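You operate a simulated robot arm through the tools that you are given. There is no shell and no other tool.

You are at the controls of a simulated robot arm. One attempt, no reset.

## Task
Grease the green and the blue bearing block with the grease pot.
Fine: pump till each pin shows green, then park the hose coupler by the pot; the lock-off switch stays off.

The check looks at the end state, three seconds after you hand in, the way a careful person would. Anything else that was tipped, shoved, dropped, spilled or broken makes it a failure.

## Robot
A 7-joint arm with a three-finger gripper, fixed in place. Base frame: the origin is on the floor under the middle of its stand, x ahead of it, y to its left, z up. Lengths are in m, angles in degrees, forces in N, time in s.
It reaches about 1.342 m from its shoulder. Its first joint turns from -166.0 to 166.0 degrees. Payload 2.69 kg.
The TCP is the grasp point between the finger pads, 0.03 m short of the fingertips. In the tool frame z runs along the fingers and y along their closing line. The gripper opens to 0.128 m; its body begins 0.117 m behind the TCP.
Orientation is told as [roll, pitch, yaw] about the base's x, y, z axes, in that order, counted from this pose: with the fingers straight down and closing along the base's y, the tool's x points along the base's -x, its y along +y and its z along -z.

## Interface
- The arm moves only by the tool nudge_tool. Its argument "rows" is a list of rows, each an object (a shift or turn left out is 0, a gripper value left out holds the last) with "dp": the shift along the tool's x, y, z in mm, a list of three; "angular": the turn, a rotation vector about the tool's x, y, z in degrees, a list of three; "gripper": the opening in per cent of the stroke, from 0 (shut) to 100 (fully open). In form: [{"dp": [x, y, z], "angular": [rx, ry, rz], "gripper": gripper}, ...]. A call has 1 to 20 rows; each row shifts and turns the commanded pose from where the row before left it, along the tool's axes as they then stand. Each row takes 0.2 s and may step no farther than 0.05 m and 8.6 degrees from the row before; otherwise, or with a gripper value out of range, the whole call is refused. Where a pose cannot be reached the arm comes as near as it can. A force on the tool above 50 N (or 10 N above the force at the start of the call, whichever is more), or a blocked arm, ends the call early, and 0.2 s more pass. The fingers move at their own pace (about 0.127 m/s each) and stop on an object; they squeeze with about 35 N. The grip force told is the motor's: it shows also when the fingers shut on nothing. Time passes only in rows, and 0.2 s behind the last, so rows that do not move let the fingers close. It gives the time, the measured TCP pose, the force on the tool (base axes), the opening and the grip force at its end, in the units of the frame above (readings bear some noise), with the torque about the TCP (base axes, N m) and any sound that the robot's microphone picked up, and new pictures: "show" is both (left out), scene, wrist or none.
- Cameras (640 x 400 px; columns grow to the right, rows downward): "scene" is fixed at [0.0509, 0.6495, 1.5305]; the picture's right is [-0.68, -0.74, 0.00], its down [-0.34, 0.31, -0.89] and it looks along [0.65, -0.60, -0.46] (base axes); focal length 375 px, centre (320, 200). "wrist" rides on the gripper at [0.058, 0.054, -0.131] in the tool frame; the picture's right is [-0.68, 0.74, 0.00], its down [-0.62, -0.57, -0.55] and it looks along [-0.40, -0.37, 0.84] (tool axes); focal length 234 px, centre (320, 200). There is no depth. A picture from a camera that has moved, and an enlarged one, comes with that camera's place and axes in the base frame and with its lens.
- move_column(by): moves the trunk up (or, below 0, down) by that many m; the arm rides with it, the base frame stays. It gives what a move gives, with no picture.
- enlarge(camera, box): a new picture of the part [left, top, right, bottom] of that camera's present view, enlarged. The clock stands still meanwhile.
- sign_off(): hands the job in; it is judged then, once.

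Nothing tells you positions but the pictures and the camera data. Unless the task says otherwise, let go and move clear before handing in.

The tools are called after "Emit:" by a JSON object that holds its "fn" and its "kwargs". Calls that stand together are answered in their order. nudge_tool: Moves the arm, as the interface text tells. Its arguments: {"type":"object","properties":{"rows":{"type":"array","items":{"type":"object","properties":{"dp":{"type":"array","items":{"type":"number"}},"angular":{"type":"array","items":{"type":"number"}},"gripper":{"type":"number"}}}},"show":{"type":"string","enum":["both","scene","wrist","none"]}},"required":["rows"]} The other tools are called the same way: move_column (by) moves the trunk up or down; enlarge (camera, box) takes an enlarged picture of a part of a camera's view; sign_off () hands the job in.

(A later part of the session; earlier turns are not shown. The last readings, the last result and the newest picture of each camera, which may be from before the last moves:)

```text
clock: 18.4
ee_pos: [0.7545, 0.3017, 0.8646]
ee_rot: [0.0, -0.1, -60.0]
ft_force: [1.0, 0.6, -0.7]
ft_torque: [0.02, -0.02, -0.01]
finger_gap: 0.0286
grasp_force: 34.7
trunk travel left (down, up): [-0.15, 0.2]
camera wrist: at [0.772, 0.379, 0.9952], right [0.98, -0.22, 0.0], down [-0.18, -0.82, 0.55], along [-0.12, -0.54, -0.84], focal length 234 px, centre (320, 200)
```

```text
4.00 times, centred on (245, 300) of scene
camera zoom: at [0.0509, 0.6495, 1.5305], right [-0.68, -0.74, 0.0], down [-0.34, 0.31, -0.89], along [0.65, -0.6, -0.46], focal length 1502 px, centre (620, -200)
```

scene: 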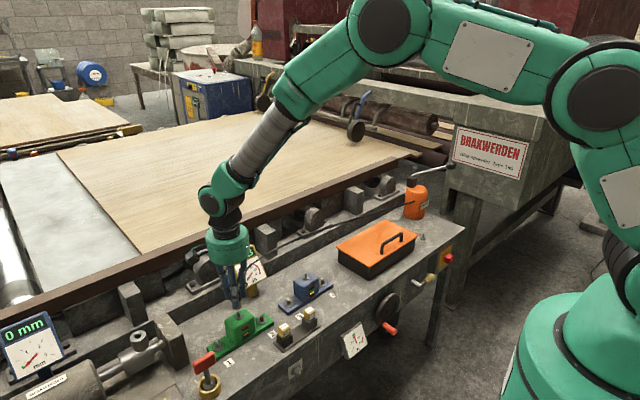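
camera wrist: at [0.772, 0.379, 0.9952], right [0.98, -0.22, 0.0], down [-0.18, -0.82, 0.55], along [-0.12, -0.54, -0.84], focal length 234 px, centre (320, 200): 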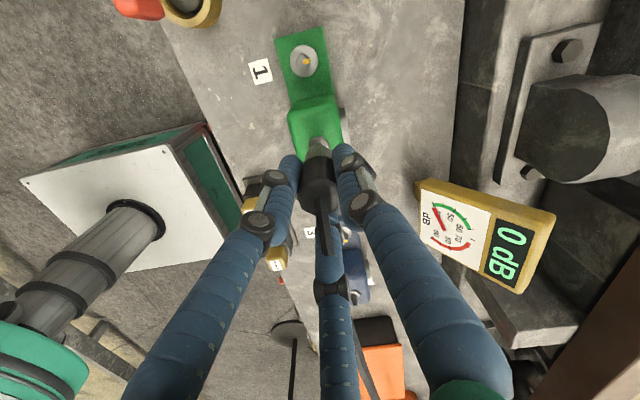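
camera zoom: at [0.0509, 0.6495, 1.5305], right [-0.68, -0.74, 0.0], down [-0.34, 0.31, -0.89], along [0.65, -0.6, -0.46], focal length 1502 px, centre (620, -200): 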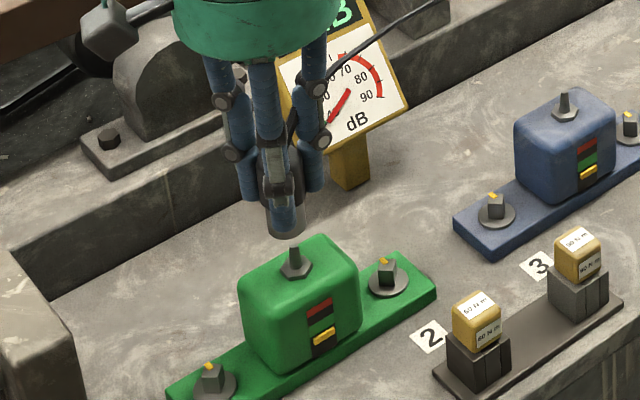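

The scene view suggests a small residual offset, so I'll zoom in closely to measure it.

Emit:
{"fn": "enlarge", "kwargs": {"camera": "scene", "box": [220, 280, 265, 325]}}

Emit:
{"fn": "enlarge", "kwargs": {"camera": "wrist", "box": [290, 120, 350, 180]}}

```text
8.89 times, centred on (242, 302) of scene
camera zoom: at [0.0509, 0.6495, 1.5305], right [-0.68, -0.74, 0.0], down [-0.34, 0.31, -0.89], along [0.65, -0.6, -0.46], focal length 3337 px, centre (1009, -711)
```

zoom: 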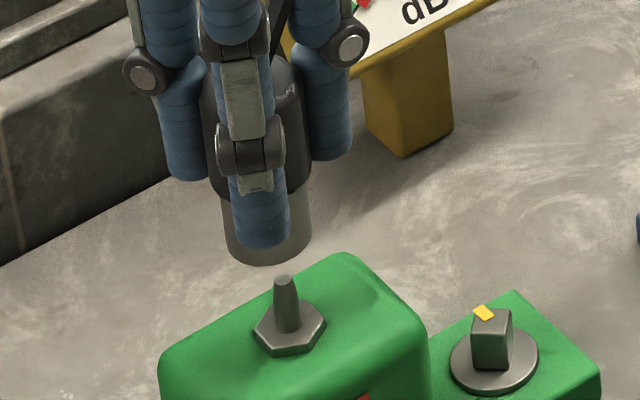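

```text
6.67 times, centred on (320, 150) of wrist
camera zoom: at [0.772, 0.379, 0.9952], right [0.98, -0.22, 0.0], down [-0.18, -0.82, 0.55], along [-0.12, -0.54, -0.84], focal length 1561 px, centre (320, 533)
```

zoom: 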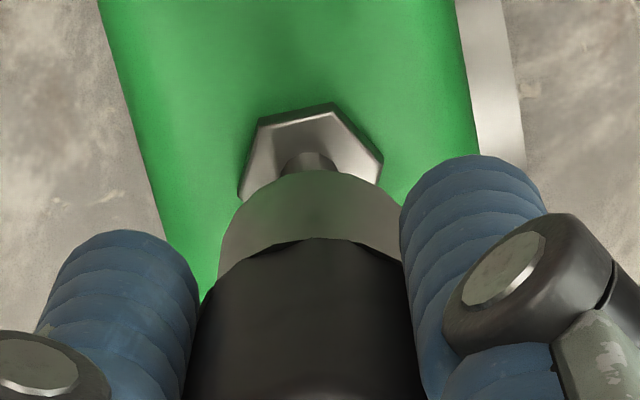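

The scene view shows the coupler about 4 mm too far toward +y, while the x alignment is fine. I'll shift it and recheck.

Emit:
{"fn": "nudge_tool", "kwargs": {"rows": [{"dp": [-2.6, -2.4, 0]}, {}, {}], "show": "none"}}

Emit:
{"fn": "enlarge", "kwargs": {"camera": "scene", "box": [220, 280, 265, 325]}}

Emit:
{"fn": "enlarge", "kwargs": {"camera": "wrist", "box": [290, 120, 350, 180]}}

```text
clock: 19.2
ee_pos: [0.7543, 0.2973, 0.8649]
ee_rot: [0.0, -0.1, -59.9]
ft_force: [0.7, -0.2, -2.1]
ft_torque: [0.0, -0.01, 0.0]
finger_gap: 0.0284
grasp_force: 34.7
trunk travel left (down, up): [-0.15, 0.2]
```

```text
8.89 times, centred on (242, 302) of scene
camera zoom: at [0.0509, 0.6495, 1.5305], right [-0.68, -0.74, 0.0], down [-0.34, 0.31, -0.89], along [0.65, -0.6, -0.46], focal length 3337 px, centre (1009, -711)
```

zoom: 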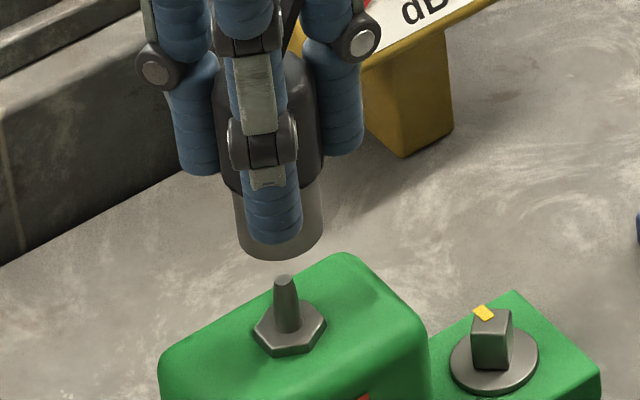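

```text
6.67 times, centred on (320, 150) of wrist
camera zoom: at [0.7716, 0.3753, 0.9951], right [0.98, -0.22, 0.0], down [-0.18, -0.82, 0.55], along [-0.12, -0.54, -0.84], focal length 1561 px, centre (320, 533)
```

zoom: 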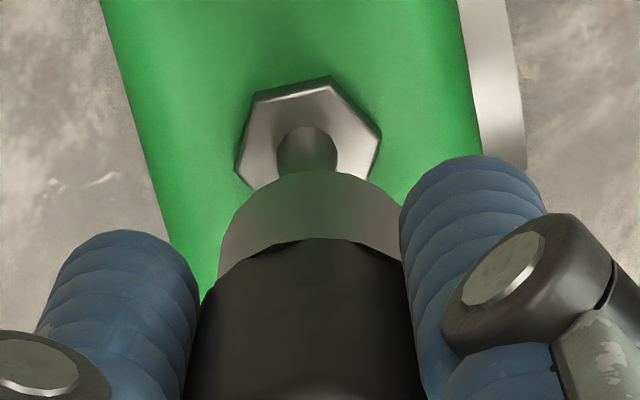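

All views now agree that the coupler is within about 1 mm of the nipple axis, with its bottom about 20 mm above the tip. I'll lower it onto the nipple in small steps while watching the force.

Emit:
{"fn": "nudge_tool", "kwargs": {"rows": [{"dp": [0, 0, 8]}, {"dp": [0, 0, 7]}, {"dp": [0, 0, 4]}, {"dp": [0, 0, 4]}, {}], "show": "none"}}

Emit:
{"fn": "enlarge", "kwargs": {"camera": "scene", "box": [220, 280, 265, 325]}}

Emit:
{"fn": "enlarge", "kwargs": {"camera": "wrist", "box": [290, 120, 350, 180]}}

```text
clock: 20.4
ee_pos: [0.7524, 0.2987, 0.8416]
ee_rot: [0.0, 0.0, -59.9]
ft_force: [0.0, 0.8, -1.4]
ft_torque: [-0.01, 0.01, -0.03]
finger_gap: 0.028
grasp_force: 35.5
trunk travel left (down, up): [-0.15, 0.2]
```

```text
8.89 times, centred on (242, 302) of scene
camera zoom: at [0.0509, 0.6495, 1.5305], right [-0.68, -0.74, 0.0], down [-0.34, 0.31, -0.89], along [0.65, -0.6, -0.46], focal length 3337 px, centre (1009, -711)
```

zoom: 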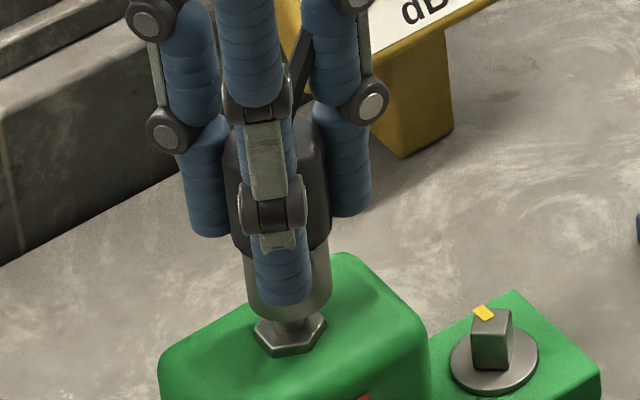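

```text
6.67 times, centred on (320, 150) of wrist
camera zoom: at [0.7704, 0.3755, 0.9719], right [0.98, -0.22, 0.0], down [-0.18, -0.82, 0.55], along [-0.12, -0.54, -0.84], focal length 1561 px, centre (320, 533)
```

zoom: 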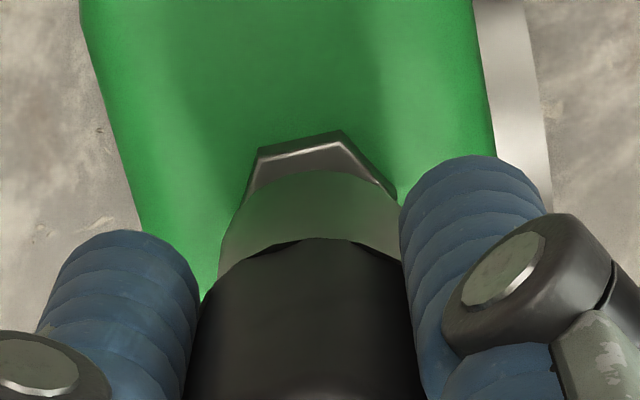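

The coupler mouth is over the nipple with no side force. I'll continue down until it seats.

Emit:
{"fn": "nudge_tool", "kwargs": {"rows": [{"dp": [0, 0, 3]}, {"dp": [0, 0, 3]}, {"dp": [0, 0, 3]}, {}], "show": "none"}}

Emit:
{"fn": "enlarge", "kwargs": {"camera": "scene", "box": [220, 280, 265, 325]}}

```text
clock: 21.4
ee_pos: [0.7527, 0.2981, 0.8302]
ee_rot: [0.0, 0.0, -59.9]
ft_force: [0.0, 0.4, -0.6]
ft_torque: [0.03, 0.0, 0.02]
finger_gap: 0.0282
grasp_force: 35.3
trunk travel left (down, up): [-0.15, 0.2]
```

```text
8.89 times, centred on (242, 302) of scene
camera zoom: at [0.0509, 0.6495, 1.5305], right [-0.68, -0.74, 0.0], down [-0.34, 0.31, -0.89], along [0.65, -0.6, -0.46], focal length 3337 px, centre (1009, -711)
```

zoom: 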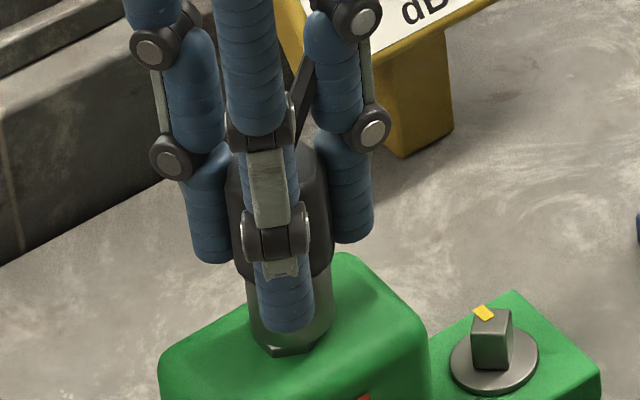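

Still no contact force. The coupler is nearly down at the hex, so I'll go in 2 mm steps until it clicks or meets resistance.

Emit:
{"fn": "nudge_tool", "kwargs": {"rows": [{"dp": [0, 0, 2]}, {"dp": [0, 0, 2]}, {}], "show": "none"}}

Emit:
{"fn": "enlarge", "kwargs": {"camera": "scene", "box": [220, 280, 265, 325]}}

```text
clock: 22.2
ee_pos: [0.752, 0.298, 0.8287]
ee_rot: [0.1, 0.0, -60.0]
ft_force: [-2.0, -3.5, 18.6]
ft_torque: [-0.17, 0.22, -0.01]
finger_gap: 0.0281
grasp_force: 35.1
trunk travel left (down, up): [-0.15, 0.2]
```

```text
8.89 times, centred on (242, 302) of scene
camera zoom: at [0.0509, 0.6495, 1.5305], right [-0.68, -0.74, 0.0], down [-0.34, 0.31, -0.89], along [0.65, -0.6, -0.46], focal length 3337 px, centre (1009, -711)
```

zoom: 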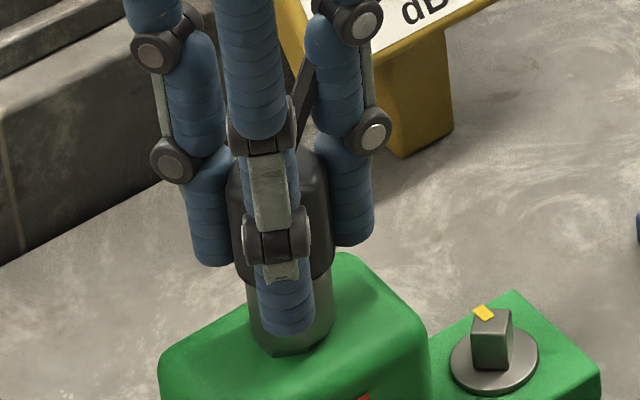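

Contact: 18.6 N upward. I'll press a little more to make sure it snaps on.

Emit:
{"fn": "nudge_tool", "kwargs": {"rows": [{"dp": [0, 0, 1.5]}, {}, {}], "show": "none"}}

```text
clock: 23.0
ee_pos: [0.7525, 0.2988, 0.8288]
ee_rot: [0.2, 0.0, -60.1]
ft_force: [-2.8, -4.9, 34.3]
ft_torque: [-0.18, 0.07, -0.15]
finger_gap: 0.0282
grasp_force: 35.0
trunk travel left (down, up): [-0.15, 0.2]
```

It is seated against a firm stop (34 N). I'll relax the push to about zero before releasing.

Emit:
{"fn": "nudge_tool", "kwargs": {"rows": [{"dp": [0, 0, -2]}, {"dp": [0, 0, -2]}, {}, {}], "show": "none"}}

```text
clock: 24.0
ee_pos: [0.7523, 0.2972, 0.8286]
ee_rot: [-0.1, 0.0, -59.8]
ft_force: [2.8, 2.0, 5.3]
ft_torque: [0.13, -0.24, -0.03]
finger_gap: 0.028
grasp_force: 35.2
trunk travel left (down, up): [-0.15, 0.2]
```

Force is down to 5 N. A further 1.5 mm of up-command will show whether it's latched.

Emit:
{"fn": "nudge_tool", "kwargs": {"rows": [{"dp": [0, 0, -1.5]}, {}, {}], "show": "none"}}

```text
clock: 24.8
ee_pos: [0.7517, 0.2986, 0.8296]
ee_rot: [-0.2, 0.0, -59.8]
ft_force: [-0.7, 3.2, -4.2]
ft_torque: [0.14, 0.01, -0.03]
finger_gap: 0.0279
grasp_force: 34.9
trunk travel left (down, up): [-0.15, 0.2]
```

It resists a light pull, so it appears latched. I'll neutralise the force, open the fingers, and look.

Emit:
{"fn": "nudge_tool", "kwargs": {"rows": [{"dp": [0, 0, 0.7]}, {"gripper": 20}, {"gripper": 40}, {"gripper": 60}, {}, {}]}}

Emit:
{"fn": "enlarge", "kwargs": {"camera": "scene", "box": [205, 255, 285, 345]}}

Emit:
{"fn": "enlarge", "kwargs": {"camera": "wrist", "box": [250, 90, 390, 230]}}

```text
clock: 26.2
ee_pos: [0.7522, 0.2974, 0.83]
ee_rot: [0.1, -0.1, -60.0]
ft_force: [-0.2, -0.1, 0.2]
ft_torque: [-0.02, 0.0, 0.01]
finger_gap: 0.0769
grasp_force: 0.1
trunk travel left (down, up): [-0.15, 0.2]
camera wrist: at [0.7702, 0.3746, 0.9609], right [0.98, -0.22, 0.0], down [-0.18, -0.82, 0.55], along [-0.12, -0.54, -0.84], focal length 234 px, centre (320, 200)
```

scene: 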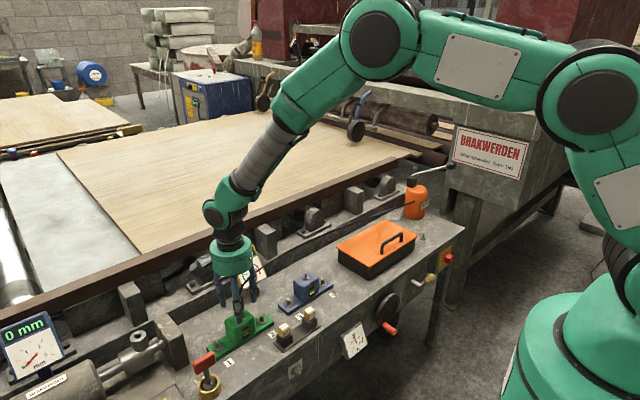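
wrist: 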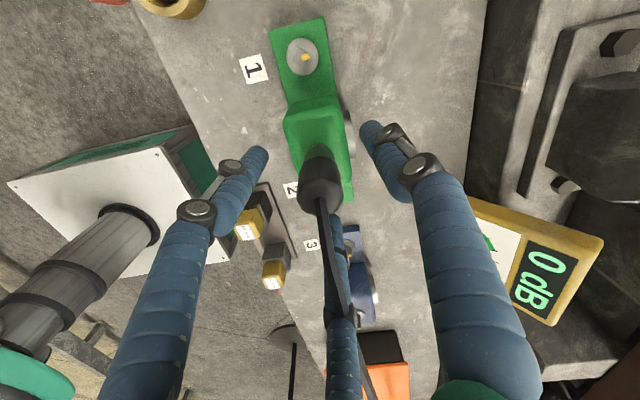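

```text
4.44 times, centred on (245, 300) of scene
camera zoom: at [0.0509, 0.6495, 1.5305], right [-0.68, -0.74, 0.0], down [-0.34, 0.31, -0.89], along [0.65, -0.6, -0.46], focal length 1669 px, centre (653, -244)
```

zoom: 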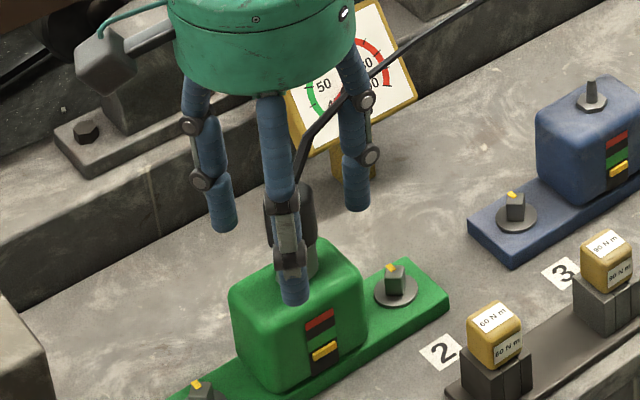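

```text
2.86 times, centred on (320, 160) of wrist
camera zoom: at [0.7702, 0.3746, 0.9609], right [0.98, -0.22, 0.0], down [-0.18, -0.82, 0.55], along [-0.12, -0.54, -0.84], focal length 669 px, centre (320, 314)
```

zoom: 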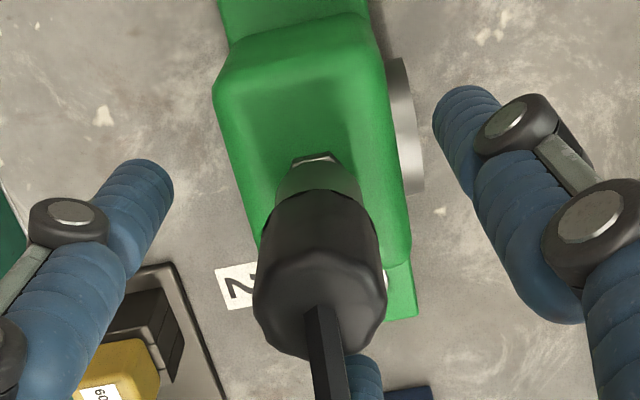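

The coupler stays upright and seated on the green nipple. I'll rise straight up clear of it and the hose.

Emit:
{"fn": "nudge_tool", "kwargs": {"rows": [{"dp": [0, 0, -20]}, {"dp": [0, 0, -25]}, {"dp": [0, 0, -30]}, {"dp": [0, 0, -40]}, {"dp": [0, 0, -40]}, {"dp": [0, 0, -40]}, {}]}}

Emit:
{"fn": "enlarge", "kwargs": {"camera": "scene", "box": [205, 235, 305, 345]}}

```text
clock: 27.8
ee_pos: [0.7502, 0.2978, 1.0274]
ee_rot: [0.0, 0.0, -59.9]
ft_force: [-0.8, 0.2, 0.9]
ft_torque: [-0.01, -0.03, 0.03]
finger_gap: 0.0768
grasp_force: 0.1
trunk travel left (down, up): [-0.15, 0.2]
camera wrist: at [0.7677, 0.3747, 1.1573], right [0.98, -0.22, 0.0], down [-0.18, -0.82, 0.55], along [-0.12, -0.54, -0.84], focal length 234 px, centre (320, 200)
```

scene: 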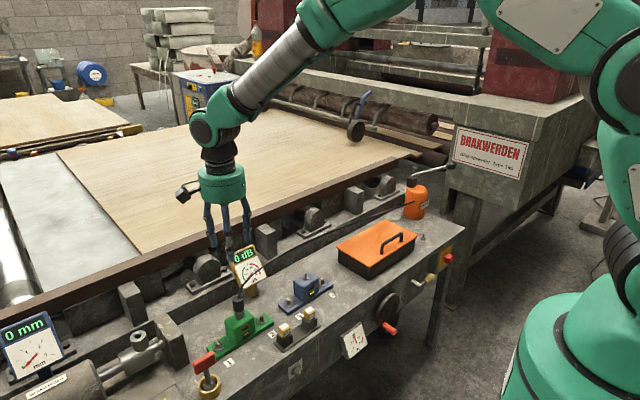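
wrist: 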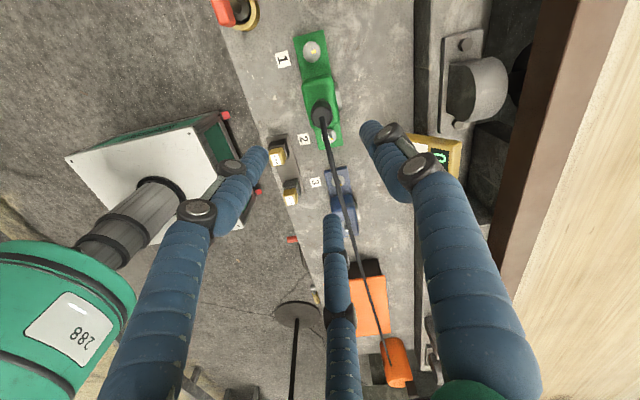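

```text
3.64 times, centred on (255, 290) of scene
camera zoom: at [0.0509, 0.6495, 1.5305], right [-0.68, -0.74, 0.0], down [-0.34, 0.31, -0.89], along [0.65, -0.6, -0.46], focal length 1365 px, centre (556, -127)
```

zoom: 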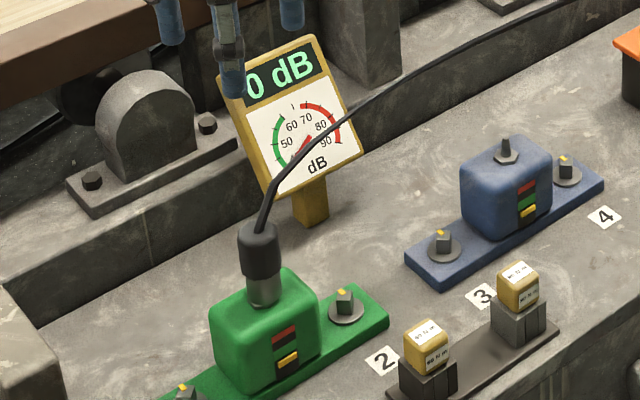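

The green block is connected. Next I'll fly high over to the pump lever knob and turn the hand back to yaw 0 so the lever rod can pass through a finger gap.

Emit:
{"fn": "nudge_tool", "kwargs": {"rows": [{"dp": [0, 0, -40]}, {"dp": [0, 0, -40]}, {"dp": [0, 0, -40]}, {"dp": [-37.2, -25.6, 0]}, {"dp": [-37.2, -25.6, 0]}, {"dp": [-37.2, -25.6, 0]}, {"dp": [-37.2, -25.6, 0]}, {"dp": [-37.2, -25.6, 0]}, {"dp": [-37.2, -25.6, 0]}, {"dp": [-37.2, -25.6, 0]}, {"dp": [-37.2, -25.6, 0]}, {"dp": [-37.2, -25.6, 0]}, {"dp": [-37.2, -25.6, 0]}], "show": "none"}}

Emit:
{"fn": "nudge_tool", "kwargs": {"rows": [{"dp": [-37.2, -25.6, 0]}, {"dp": [-37.2, -25.6, 0]}, {"dp": [-37.2, -25.6, 0]}, {"dp": [-37.2, -25.6, 0]}, {"dp": [-37.2, -25.6, 0]}, {"dp": [-37.2, -25.6, 0]}, {"dp": [-37.2, -25.6, 0]}, {"dp": [-37.2, -25.6, 0]}, {"dp": [-37.2, -25.6, 0]}, {"angular": [0, 0, -7.5]}, {"angular": [0, 0, -7.5]}, {"angular": [0, 0, -7.5]}, {"angular": [0, 0, -7.5]}, {"angular": [0, 0, -7.5]}, {"angular": [0, 0, -7.5]}, {"angular": [0, 0, -7.5]}, {"angular": [0, 0, -7.5]}, {}]}}

Emit:
{"fn": "enlarge", "kwargs": {"camera": "wrist", "box": [220, 60, 420, 260]}}

Emit:
{"fn": "enlarge", "kwargs": {"camera": "scene", "box": [390, 100, 490, 240]}}

```text
clock: 30.6
ee_pos: [0.7197, -0.1488, 1.1477]
ee_rot: [0.0, 0.0, -60.0]
ft_force: [0.6, -0.4, -0.8]
ft_torque: [-0.01, -0.01, -0.02]
finger_gap: 0.0768
grasp_force: 0.0
trunk travel left (down, up): [-0.15, 0.2]
```

```text
clock: 34.4
ee_pos: [0.6859, -0.5586, 1.1457]
ee_rot: [0.1, 0.0, 0.1]
ft_force: [-0.6, -0.6, -0.6]
ft_torque: [0.02, -0.02, -0.02]
finger_gap: 0.0765
grasp_force: 0.0
trunk travel left (down, up): [-0.15, 0.2]
camera wrist: at [0.6271, -0.5046, 1.2761], right [0.67, 0.74, 0.0], down [0.62, -0.56, 0.55], along [0.4, -0.37, -0.84], focal length 234 px, centre (320, 200)
```

scene: 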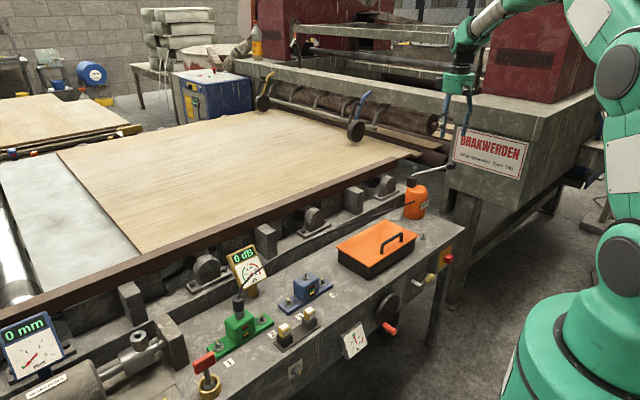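
wrist: 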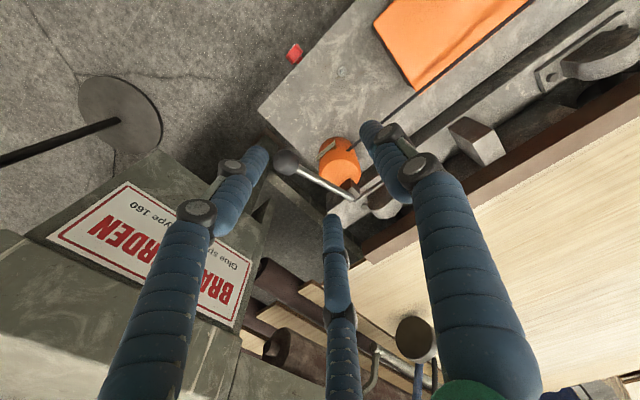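

```text
2.00 times, centred on (320, 160) of wrist
camera zoom: at [0.6271, -0.5046, 1.2761], right [0.67, 0.74, 0.0], down [0.62, -0.56, 0.55], along [0.4, -0.37, -0.84], focal length 468 px, centre (320, 280)
```

zoom: 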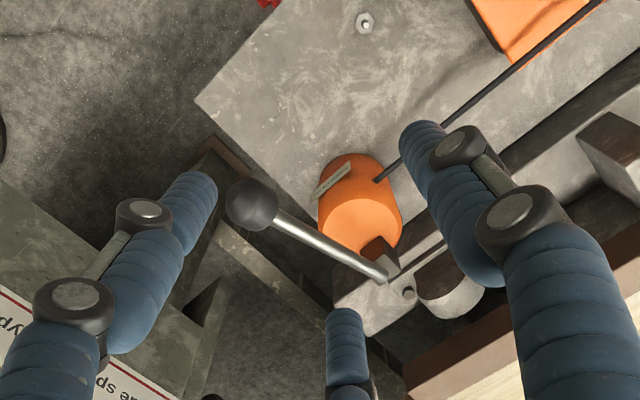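

```text
2.86 times, centred on (440, 170) of scene
camera zoom: at [0.0509, 0.6495, 1.5305], right [-0.68, -0.74, 0.0], down [-0.34, 0.31, -0.89], along [0.65, -0.6, -0.46], focal length 1073 px, centre (-23, 286)
```

zoom: 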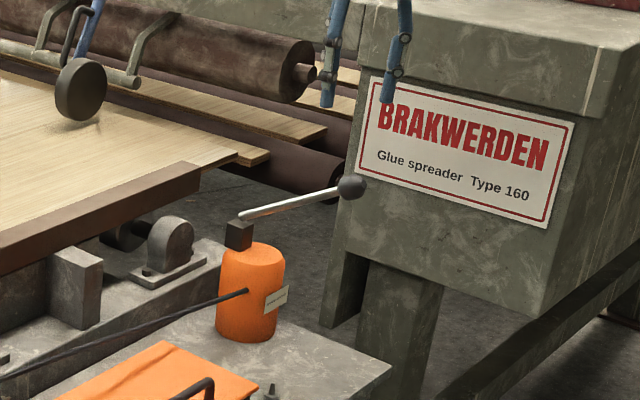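

From these views the knob comes out at about (0.693,-0.622,0.987), with the lever running toward +x to a pivot near (0.85,-0.62,0.90). I'll hover above the knob with yaw -30° so the rod sits in a finger gap, then verify.

Emit:
{"fn": "nudge_tool", "kwargs": {"rows": [{"dp": [-3.5, -32, 0]}, {"dp": [-3.5, -31, 0]}, {"angular": [0, 0, 7.5]}, {"angular": [0, 0, 7.5]}, {"angular": [0, 0, 7.5]}, {"angular": [0, 0, 7.5]}, {"dp": [0, 0, 40]}, {}]}}

Emit:
{"fn": "enlarge", "kwargs": {"camera": "wrist", "box": [220, 60, 420, 260]}}

Emit:
{"fn": "enlarge", "kwargs": {"camera": "scene", "box": [390, 100, 490, 240]}}

```text
clock: 36.2
ee_pos: [0.6944, -0.6205, 1.1043]
ee_rot: [0.0, 0.1, -29.9]
ft_force: [0.7, 0.1, -0.2]
ft_torque: [0.07, 0.04, -0.01]
finger_gap: 0.0765
grasp_force: 0.0
trunk travel left (down, up): [-0.15, 0.2]
camera wrist: at [0.6708, -0.5459, 1.2351], right [0.95, 0.3, 0.0], down [0.25, -0.8, 0.55], along [0.16, -0.52, -0.84], focal length 234 px, centre (320, 200)
```

scene: 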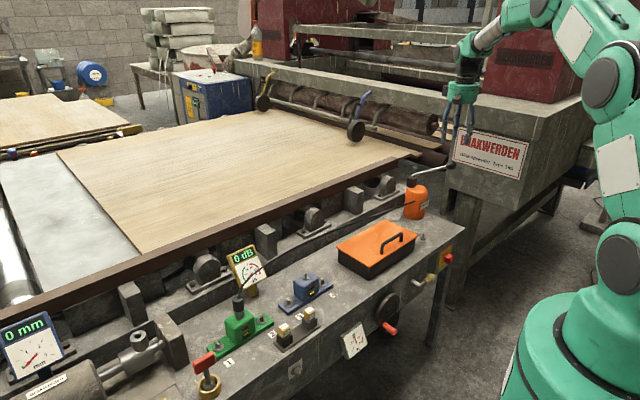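
wrist: 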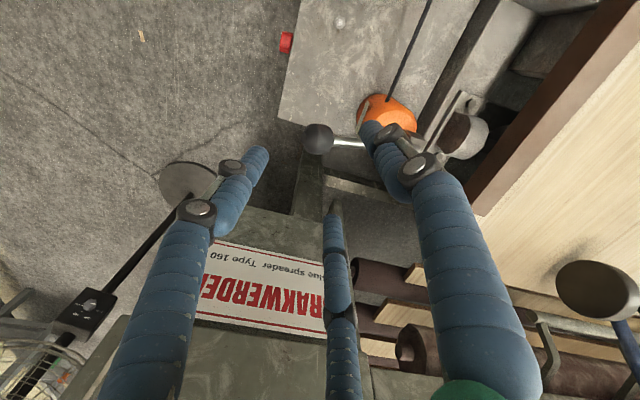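

```text
2.00 times, centred on (320, 160) of wrist
camera zoom: at [0.6708, -0.5459, 1.2351], right [0.95, 0.3, 0.0], down [0.25, -0.8, 0.55], along [0.16, -0.52, -0.84], focal length 468 px, centre (320, 280)
```

zoom: 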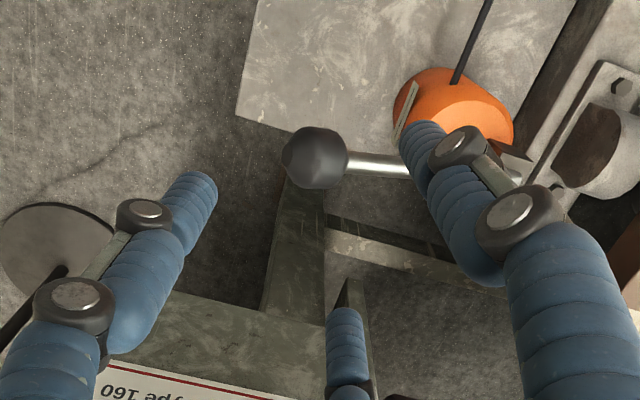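

```text
2.86 times, centred on (440, 170) of scene
camera zoom: at [0.0509, 0.6495, 1.5305], right [-0.68, -0.74, 0.0], down [-0.34, 0.31, -0.89], along [0.65, -0.6, -0.46], focal length 1073 px, centre (-23, 286)
```

zoom: 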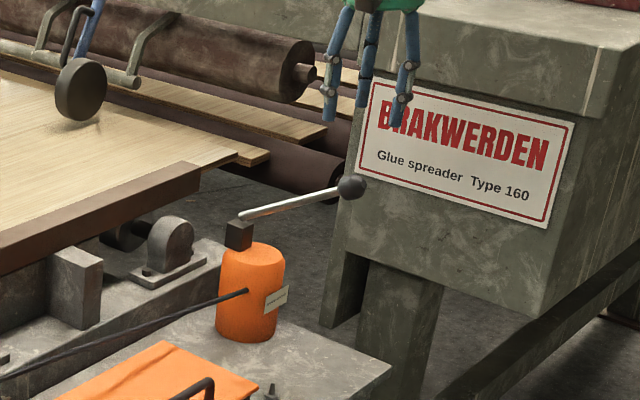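

The knob is within a few mm of the tool axis. I'll come down to z 1.035 and check centring again.

Emit:
{"fn": "nudge_tool", "kwargs": {"rows": [{"dp": [0, 0, 35]}, {"dp": [0, 0, 34]}, {}]}}

Emit:
{"fn": "enlarge", "kwargs": {"camera": "wrist", "box": [220, 60, 420, 260]}}

Emit:
{"fn": "enlarge", "kwargs": {"camera": "scene", "box": [400, 120, 480, 220]}}

```text
clock: 37.0
ee_pos: [0.6902, -0.6224, 1.0374]
ee_rot: [-0.1, 0.0, -30.0]
ft_force: [0.3, -0.3, -1.2]
ft_torque: [0.0, 0.02, -0.03]
finger_gap: 0.0766
grasp_force: 0.0
trunk travel left (down, up): [-0.15, 0.2]
camera wrist: at [0.667, -0.5467, 1.1689], right [0.95, 0.3, 0.0], down [0.25, -0.8, 0.55], along [0.16, -0.52, -0.84], focal length 234 px, centre (320, 200)
```

scene: 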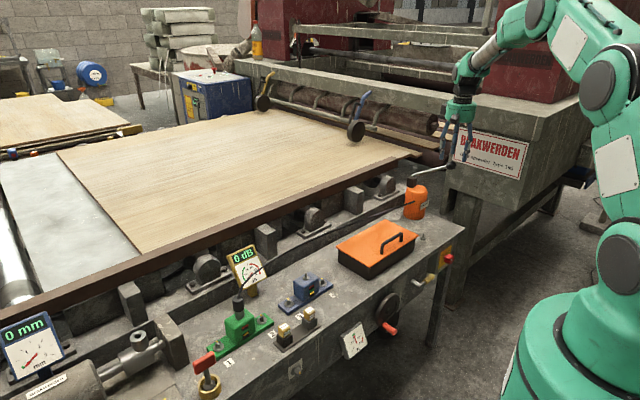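
wrist: 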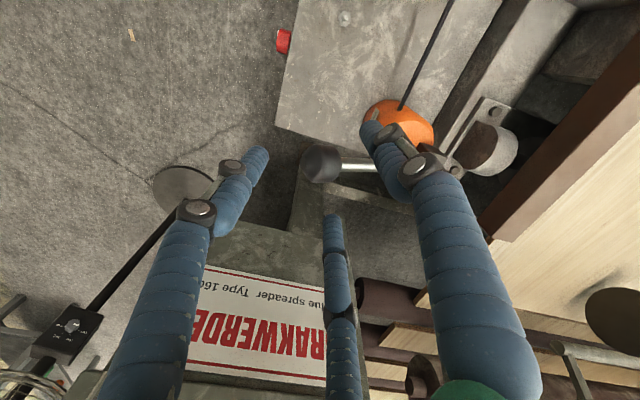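

```text
2.00 times, centred on (320, 160) of wrist
camera zoom: at [0.667, -0.5467, 1.1689], right [0.95, 0.3, 0.0], down [0.25, -0.8, 0.55], along [0.16, -0.52, -0.84], focal length 468 px, centre (320, 280)
```

zoom: 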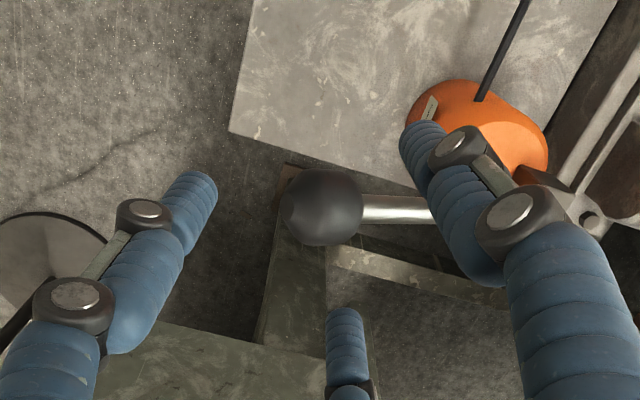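

```text
4.00 times, centred on (440, 170) of scene
camera zoom: at [0.0509, 0.6495, 1.5305], right [-0.68, -0.74, 0.0], down [-0.34, 0.31, -0.89], along [0.65, -0.6, -0.46], focal length 1502 px, centre (-160, 320)
```

zoom: 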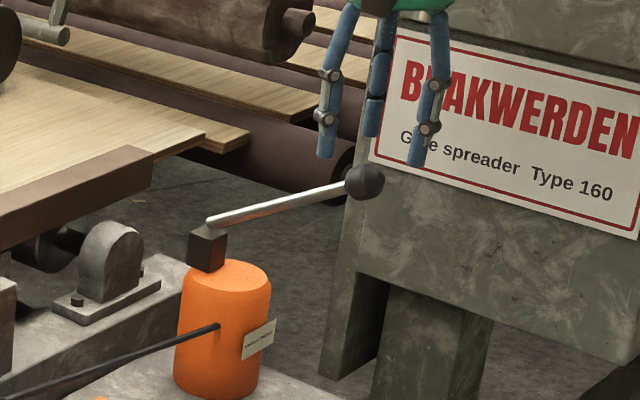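

The knob sits about 8 mm further toward -y at z about 0.981. I'll shift and then lower partway around it.

Emit:
{"fn": "nudge_tool", "kwargs": {"rows": [{"dp": [-7.2, -4.5, 0]}, {"dp": [0, 0, 15]}, {"dp": [0, 0, 10]}, {}], "show": "none"}}

Emit:
{"fn": "enlarge", "kwargs": {"camera": "wrist", "box": [220, 90, 420, 290]}}

Emit:
{"fn": "enlarge", "kwargs": {"camera": "scene", "box": [425, 130, 475, 190]}}

```text
clock: 38.0
ee_pos: [0.6969, -0.6285, 1.0114]
ee_rot: [0.0, 0.0, -29.8]
ft_force: [0.3, 0.6, 0.4]
ft_torque: [-0.03, 0.01, 0.04]
finger_gap: 0.0768
grasp_force: 0.1
trunk travel left (down, up): [-0.15, 0.2]
```

```text
2.00 times, centred on (320, 190) of wrist
camera zoom: at [0.6723, -0.5531, 1.1422], right [0.95, 0.3, 0.0], down [0.25, -0.8, 0.55], along [0.16, -0.52, -0.84], focal length 468 px, centre (320, 220)
```

zoom: 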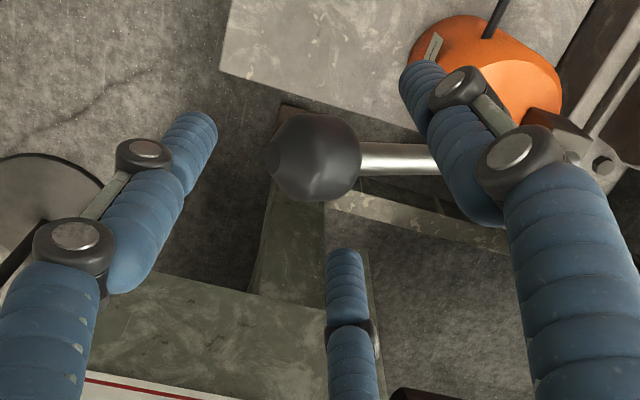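

```text
6.67 times, centred on (450, 160) of scene
camera zoom: at [0.0509, 0.6495, 1.5305], right [-0.68, -0.74, 0.0], down [-0.34, 0.31, -0.89], along [0.65, -0.6, -0.46], focal length 2503 px, centre (-547, 467)
```

zoom: 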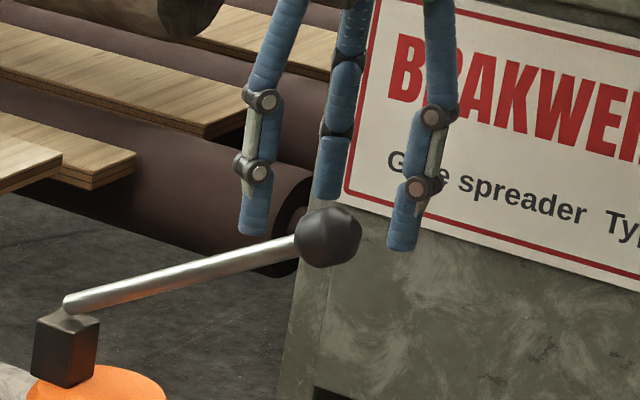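

Well centred: the fingertips surround the knob and the rod lies in the gap. I'll descend to knob-centre height.

Emit:
{"fn": "nudge_tool", "kwargs": {"rows": [{"dp": [0, 0, 13]}, {"dp": [0, 0, 13]}, {}], "show": "none"}}

Emit:
{"fn": "enlarge", "kwargs": {"camera": "wrist", "box": [220, 90, 420, 290]}}

Emit:
{"fn": "enlarge", "kwargs": {"camera": "scene", "box": [425, 130, 475, 190]}}

```text
clock: 38.8
ee_pos: [0.6974, -0.6292, 0.9873]
ee_rot: [0.1, 0.0, -29.9]
ft_force: [0.3, -1.0, 0.5]
ft_torque: [0.03, 0.04, 0.04]
finger_gap: 0.0767
grasp_force: 0.0
trunk travel left (down, up): [-0.15, 0.2]
```

```text
2.00 times, centred on (320, 190) of wrist
camera zoom: at [0.6726, -0.553, 1.1169], right [0.95, 0.3, 0.0], down [0.25, -0.8, 0.55], along [0.16, -0.52, -0.84], focal length 468 px, centre (320, 220)
```

zoom: 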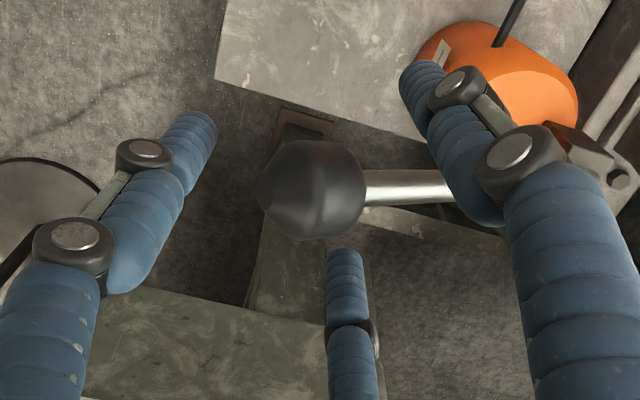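

```text
6.67 times, centred on (450, 160) of scene
camera zoom: at [0.0509, 0.6495, 1.5305], right [-0.68, -0.74, 0.0], down [-0.34, 0.31, -0.89], along [0.65, -0.6, -0.46], focal length 2503 px, centre (-547, 467)
```

zoom: 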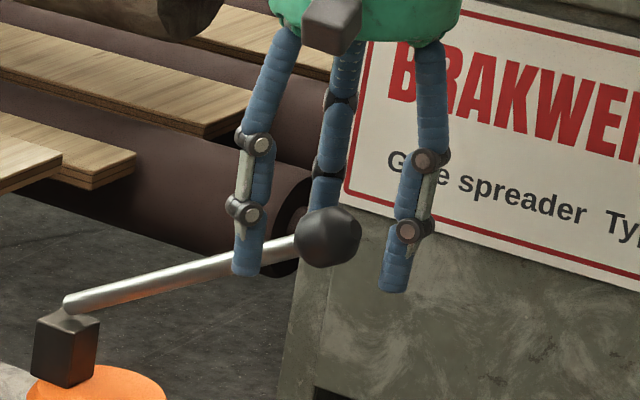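

The knob is centred between the fingers. I'll close gently on it.

Emit:
{"fn": "nudge_tool", "kwargs": {"rows": [{"gripper": 40}, {"gripper": 25}, {"gripper": 0}, {}, {}], "show": "none"}}

Emit:
{"fn": "enlarge", "kwargs": {"camera": "scene", "box": [400, 130, 475, 230]}}

Emit:
{"fn": "enlarge", "kwargs": {"camera": "wrist", "box": [220, 90, 420, 290]}}

```text
clock: 40.0
ee_pos: [0.694, -0.6283, 0.986]
ee_rot: [0.0, -0.1, -30.0]
ft_force: [-13.8, -7.3, -2.0]
ft_torque: [-0.16, 0.26, -0.02]
finger_gap: 0.0351
grasp_force: 35.3
trunk travel left (down, up): [-0.15, 0.2]
```

```text
4.00 times, centred on (438, 180) of scene
camera zoom: at [0.0509, 0.6495, 1.5305], right [-0.68, -0.74, 0.0], down [-0.34, 0.31, -0.89], along [0.65, -0.6, -0.46], focal length 1502 px, centre (-150, 280)
```

zoom: 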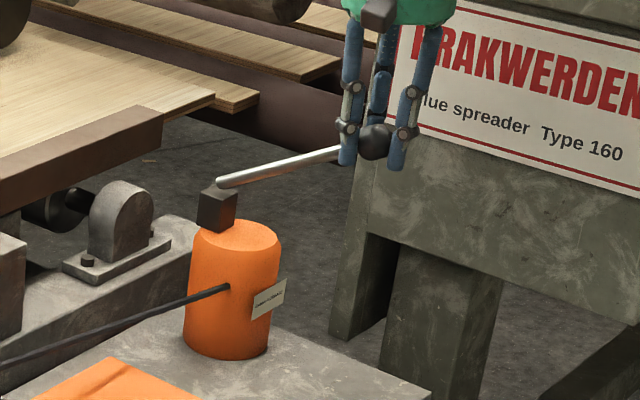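

```text
2.00 times, centred on (320, 190) of wrist
camera zoom: at [0.6714, -0.5536, 1.1169], right [0.95, 0.3, 0.0], down [0.25, -0.8, 0.55], along [0.16, -0.52, -0.84], focal length 468 px, centre (320, 220)
```

zoom: 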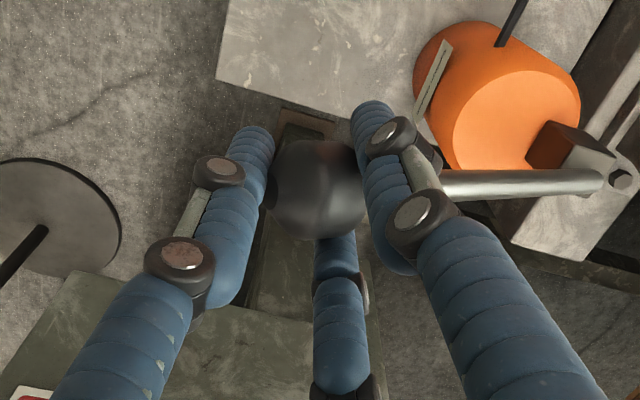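

The knob is gripped (35 mm). There's a small side load from a ~1.5 mm offset. I'll null that and start the down-stroke along the lever's arc by 8°, watching forces.

Emit:
{"fn": "nudge_tool", "kwargs": {"rows": [{"dp": [0.9, -1.3, 0]}, {"dp": [4.4, -2.55, 11.4]}, {"dp": [4.4, -2.55, 11.4]}, {}], "show": "none"}}

Emit:
{"fn": "enlarge", "kwargs": {"camera": "scene", "box": [400, 130, 475, 230]}}

```text
clock: 41.0
ee_pos: [0.6832, -0.6293, 0.9614]
ee_rot: [0.0, -0.1, -30.0]
ft_force: [-13.7, -17.0, 7.6]
ft_torque: [-0.43, -0.13, 0.19]
finger_gap: 0.0342
grasp_force: 44.8
trunk travel left (down, up): [-0.15, 0.2]
```

```text
4.00 times, centred on (438, 180) of scene
camera zoom: at [0.0509, 0.6495, 1.5305], right [-0.68, -0.74, 0.0], down [-0.34, 0.31, -0.89], along [0.65, -0.6, -0.46], focal length 1502 px, centre (-150, 280)
```

zoom: 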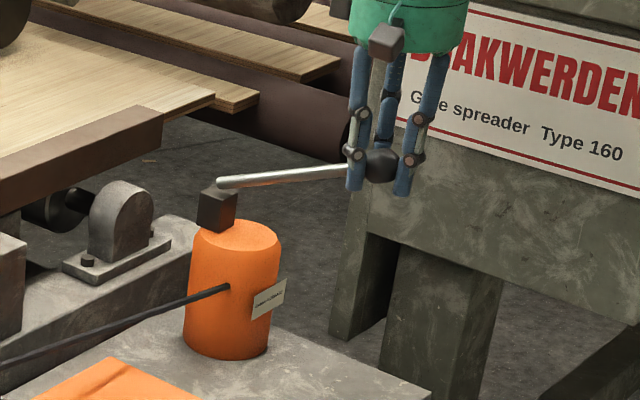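

The lever moves smoothly with low forces. I'll continue the down-stroke with a slight side correction.

Emit:
{"fn": "nudge_tool", "kwargs": {"rows": [{"dp": [3.1, -2.7, 12]}, {"dp": [3.1, -2.7, 12]}, {}], "show": "none"}}

Emit:
{"fn": "enlarge", "kwargs": {"camera": "scene", "box": [400, 130, 475, 230]}}

Emit:
{"fn": "enlarge", "kwargs": {"camera": "scene", "box": [215, 285, 275, 345]}}

```text
clock: 41.8
ee_pos: [0.6754, -0.6296, 0.9389]
ee_rot: [0.1, 0.1, -30.0]
ft_force: [-5.4, -5.5, 4.5]
ft_torque: [-0.08, -0.09, 0.11]
finger_gap: 0.0342
grasp_force: 45.4
trunk travel left (down, up): [-0.15, 0.2]
```

```text
4.00 times, centred on (438, 180) of scene
camera zoom: at [0.0509, 0.6495, 1.5305], right [-0.68, -0.74, 0.0], down [-0.34, 0.31, -0.89], along [0.65, -0.6, -0.46], focal length 1502 px, centre (-150, 280)
```

zoom: 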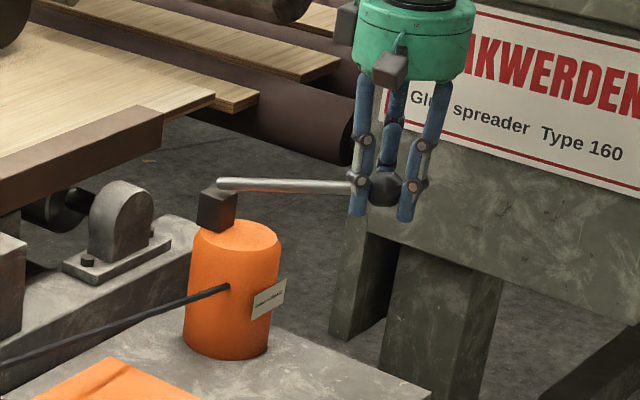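

```text
6.67 times, centred on (245, 315) of scene
camera zoom: at [0.0509, 0.6495, 1.5305], right [-0.68, -0.74, 0.0], down [-0.34, 0.31, -0.89], along [0.65, -0.6, -0.46], focal length 2503 px, centre (820, -567)
```

zoom: 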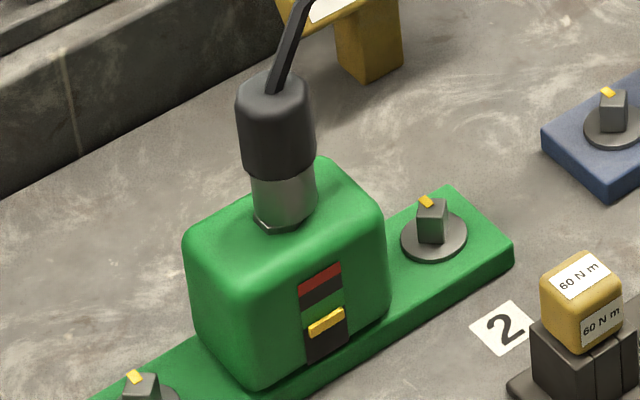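

The pin has risen slightly. I'll continue the down-stroke.

Emit:
{"fn": "nudge_tool", "kwargs": {"rows": [{"dp": [1.6, -1.3, 12.3]}, {"dp": [1.6, -1.3, 12.3]}, {}], "show": "none"}}

Emit:
{"fn": "enlarge", "kwargs": {"camera": "scene", "box": [215, 285, 275, 345]}}

```text
clock: 42.6
ee_pos: [0.6713, -0.6302, 0.912]
ee_rot: [0.2, 0.3, -30.1]
ft_force: [-25.1, 7.7, 1.9]
ft_torque: [0.17, 0.63, -0.09]
finger_gap: 0.0341
grasp_force: 44.5
trunk travel left (down, up): [-0.15, 0.2]
```

```text
6.67 times, centred on (245, 315) of scene
camera zoom: at [0.0509, 0.6495, 1.5305], right [-0.68, -0.74, 0.0], down [-0.34, 0.31, -0.89], along [0.65, -0.6, -0.46], focal length 2503 px, centre (820, -567)
```

zoom: 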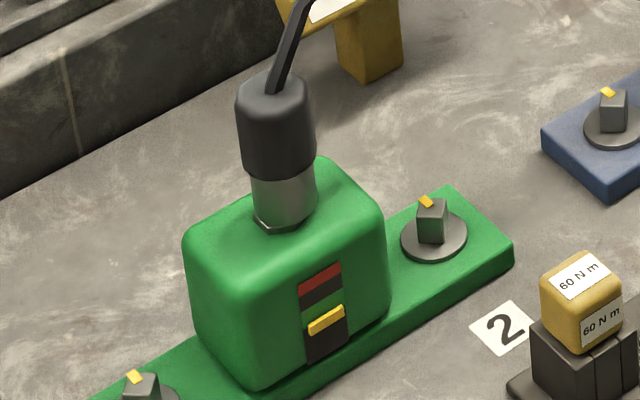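

Small pin movement and a mild radial load. I'll continue the stroke with a radial correction.

Emit:
{"fn": "nudge_tool", "kwargs": {"rows": [{"dp": [1.4, -0.4, 10]}, {"dp": [0.9, -0.2, 10]}, {}], "show": "none"}}

Emit:
{"fn": "enlarge", "kwargs": {"camera": "scene", "box": [215, 285, 275, 345]}}

Emit:
{"fn": "enlarge", "kwargs": {"camera": "scene", "box": [400, 130, 475, 230]}}

```text
clock: 43.4
ee_pos: [0.6694, -0.6308, 0.8937]
ee_rot: [0.0, 0.0, -30.0]
ft_force: [-24.5, 11.5, 3.0]
ft_torque: [-0.06, -0.05, -0.18]
finger_gap: 0.034
grasp_force: 44.7
trunk travel left (down, up): [-0.15, 0.2]
```

```text
6.67 times, centred on (245, 315) of scene
camera zoom: at [0.0509, 0.6495, 1.5305], right [-0.68, -0.74, 0.0], down [-0.34, 0.31, -0.89], along [0.65, -0.6, -0.46], focal length 2503 px, centre (820, -567)
```

zoom: 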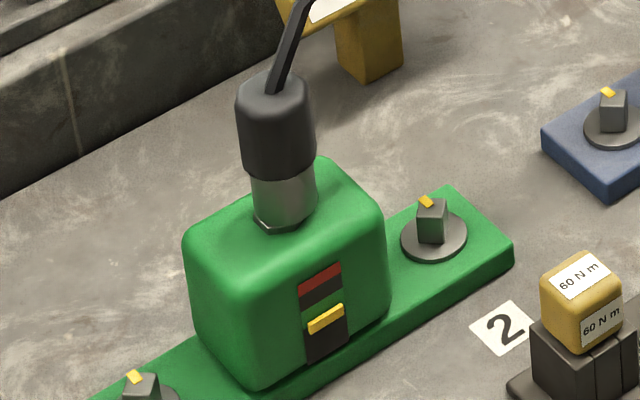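

```text
4.00 times, centred on (438, 180) of scene
camera zoom: at [0.0509, 0.6495, 1.5305], right [-0.68, -0.74, 0.0], down [-0.34, 0.31, -0.89], along [0.65, -0.6, -0.46], focal length 1502 px, centre (-150, 280)
```

zoom: 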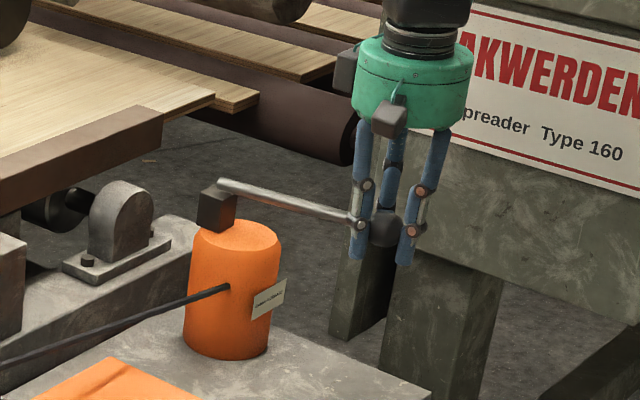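

The pin is creeping up with the stroke. I'll continue down, nulling the side load.

Emit:
{"fn": "nudge_tool", "kwargs": {"rows": [{"dp": [1.8, -0.2, 9]}, {"dp": [0.4, 0.3, 9]}, {}], "show": "none"}}

Emit:
{"fn": "enlarge", "kwargs": {"camera": "scene", "box": [215, 285, 275, 345]}}

```text
clock: 44.2
ee_pos: [0.6694, -0.6306, 0.8753]
ee_rot: [0.0, -0.2, -30.0]
ft_force: [-17.8, 2.7, 0.5]
ft_torque: [-0.27, -0.05, 0.04]
finger_gap: 0.0342
grasp_force: 45.2
trunk travel left (down, up): [-0.15, 0.2]
```

```text
6.67 times, centred on (245, 315) of scene
camera zoom: at [0.0509, 0.6495, 1.5305], right [-0.68, -0.74, 0.0], down [-0.34, 0.31, -0.89], along [0.65, -0.6, -0.46], focal length 2503 px, centre (820, -567)
```

zoom: 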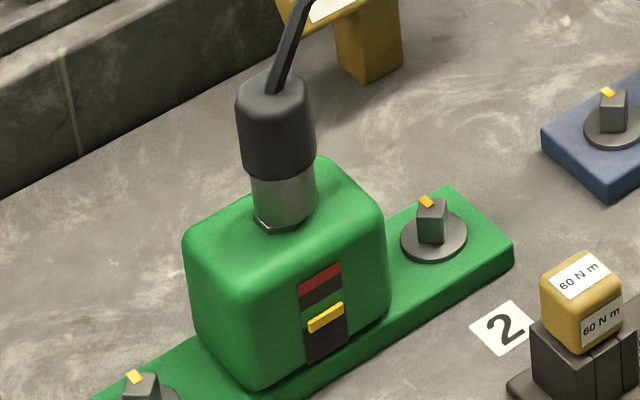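

I'll continue toward the bottom of the stroke.

Emit:
{"fn": "nudge_tool", "kwargs": {"rows": [{"dp": [0.3, 0, 9]}, {"dp": [-1.5, 0.9, 9]}, {}], "show": "none"}}

Emit:
{"fn": "enlarge", "kwargs": {"camera": "scene", "box": [230, 315, 260, 345]}}

Emit:
{"fn": "enlarge", "kwargs": {"camera": "scene", "box": [400, 130, 475, 230]}}

```text
clock: 45.0
ee_pos: [0.6702, -0.6295, 0.8574]
ee_rot: [-0.1, -0.1, -30.0]
ft_force: [-22.6, -9.9, -0.1]
ft_torque: [-0.29, -0.3, 0.21]
finger_gap: 0.0339
grasp_force: 45.1
trunk travel left (down, up): [-0.15, 0.2]
```

```text
13.33 times, centred on (245, 330) of scene
camera zoom: at [0.0509, 0.6495, 1.5305], right [-0.68, -0.74, 0.0], down [-0.34, 0.31, -0.89], along [0.65, -0.6, -0.46], focal length 5006 px, centre (1320, -1533)
```

zoom: 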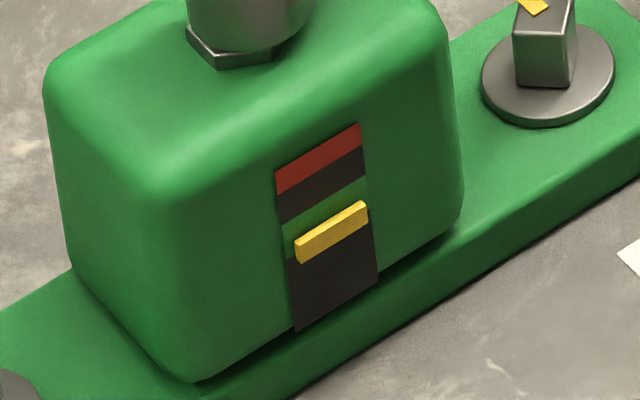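

```text
4.00 times, centred on (438, 180) of scene
camera zoom: at [0.0509, 0.6495, 1.5305], right [-0.68, -0.74, 0.0], down [-0.34, 0.31, -0.89], along [0.65, -0.6, -0.46], focal length 1502 px, centre (-150, 280)
```

zoom: 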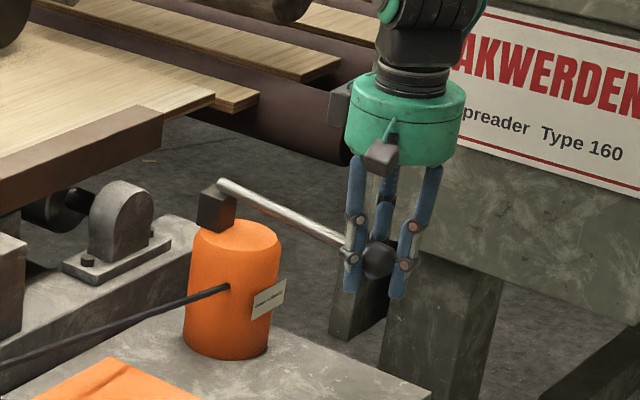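

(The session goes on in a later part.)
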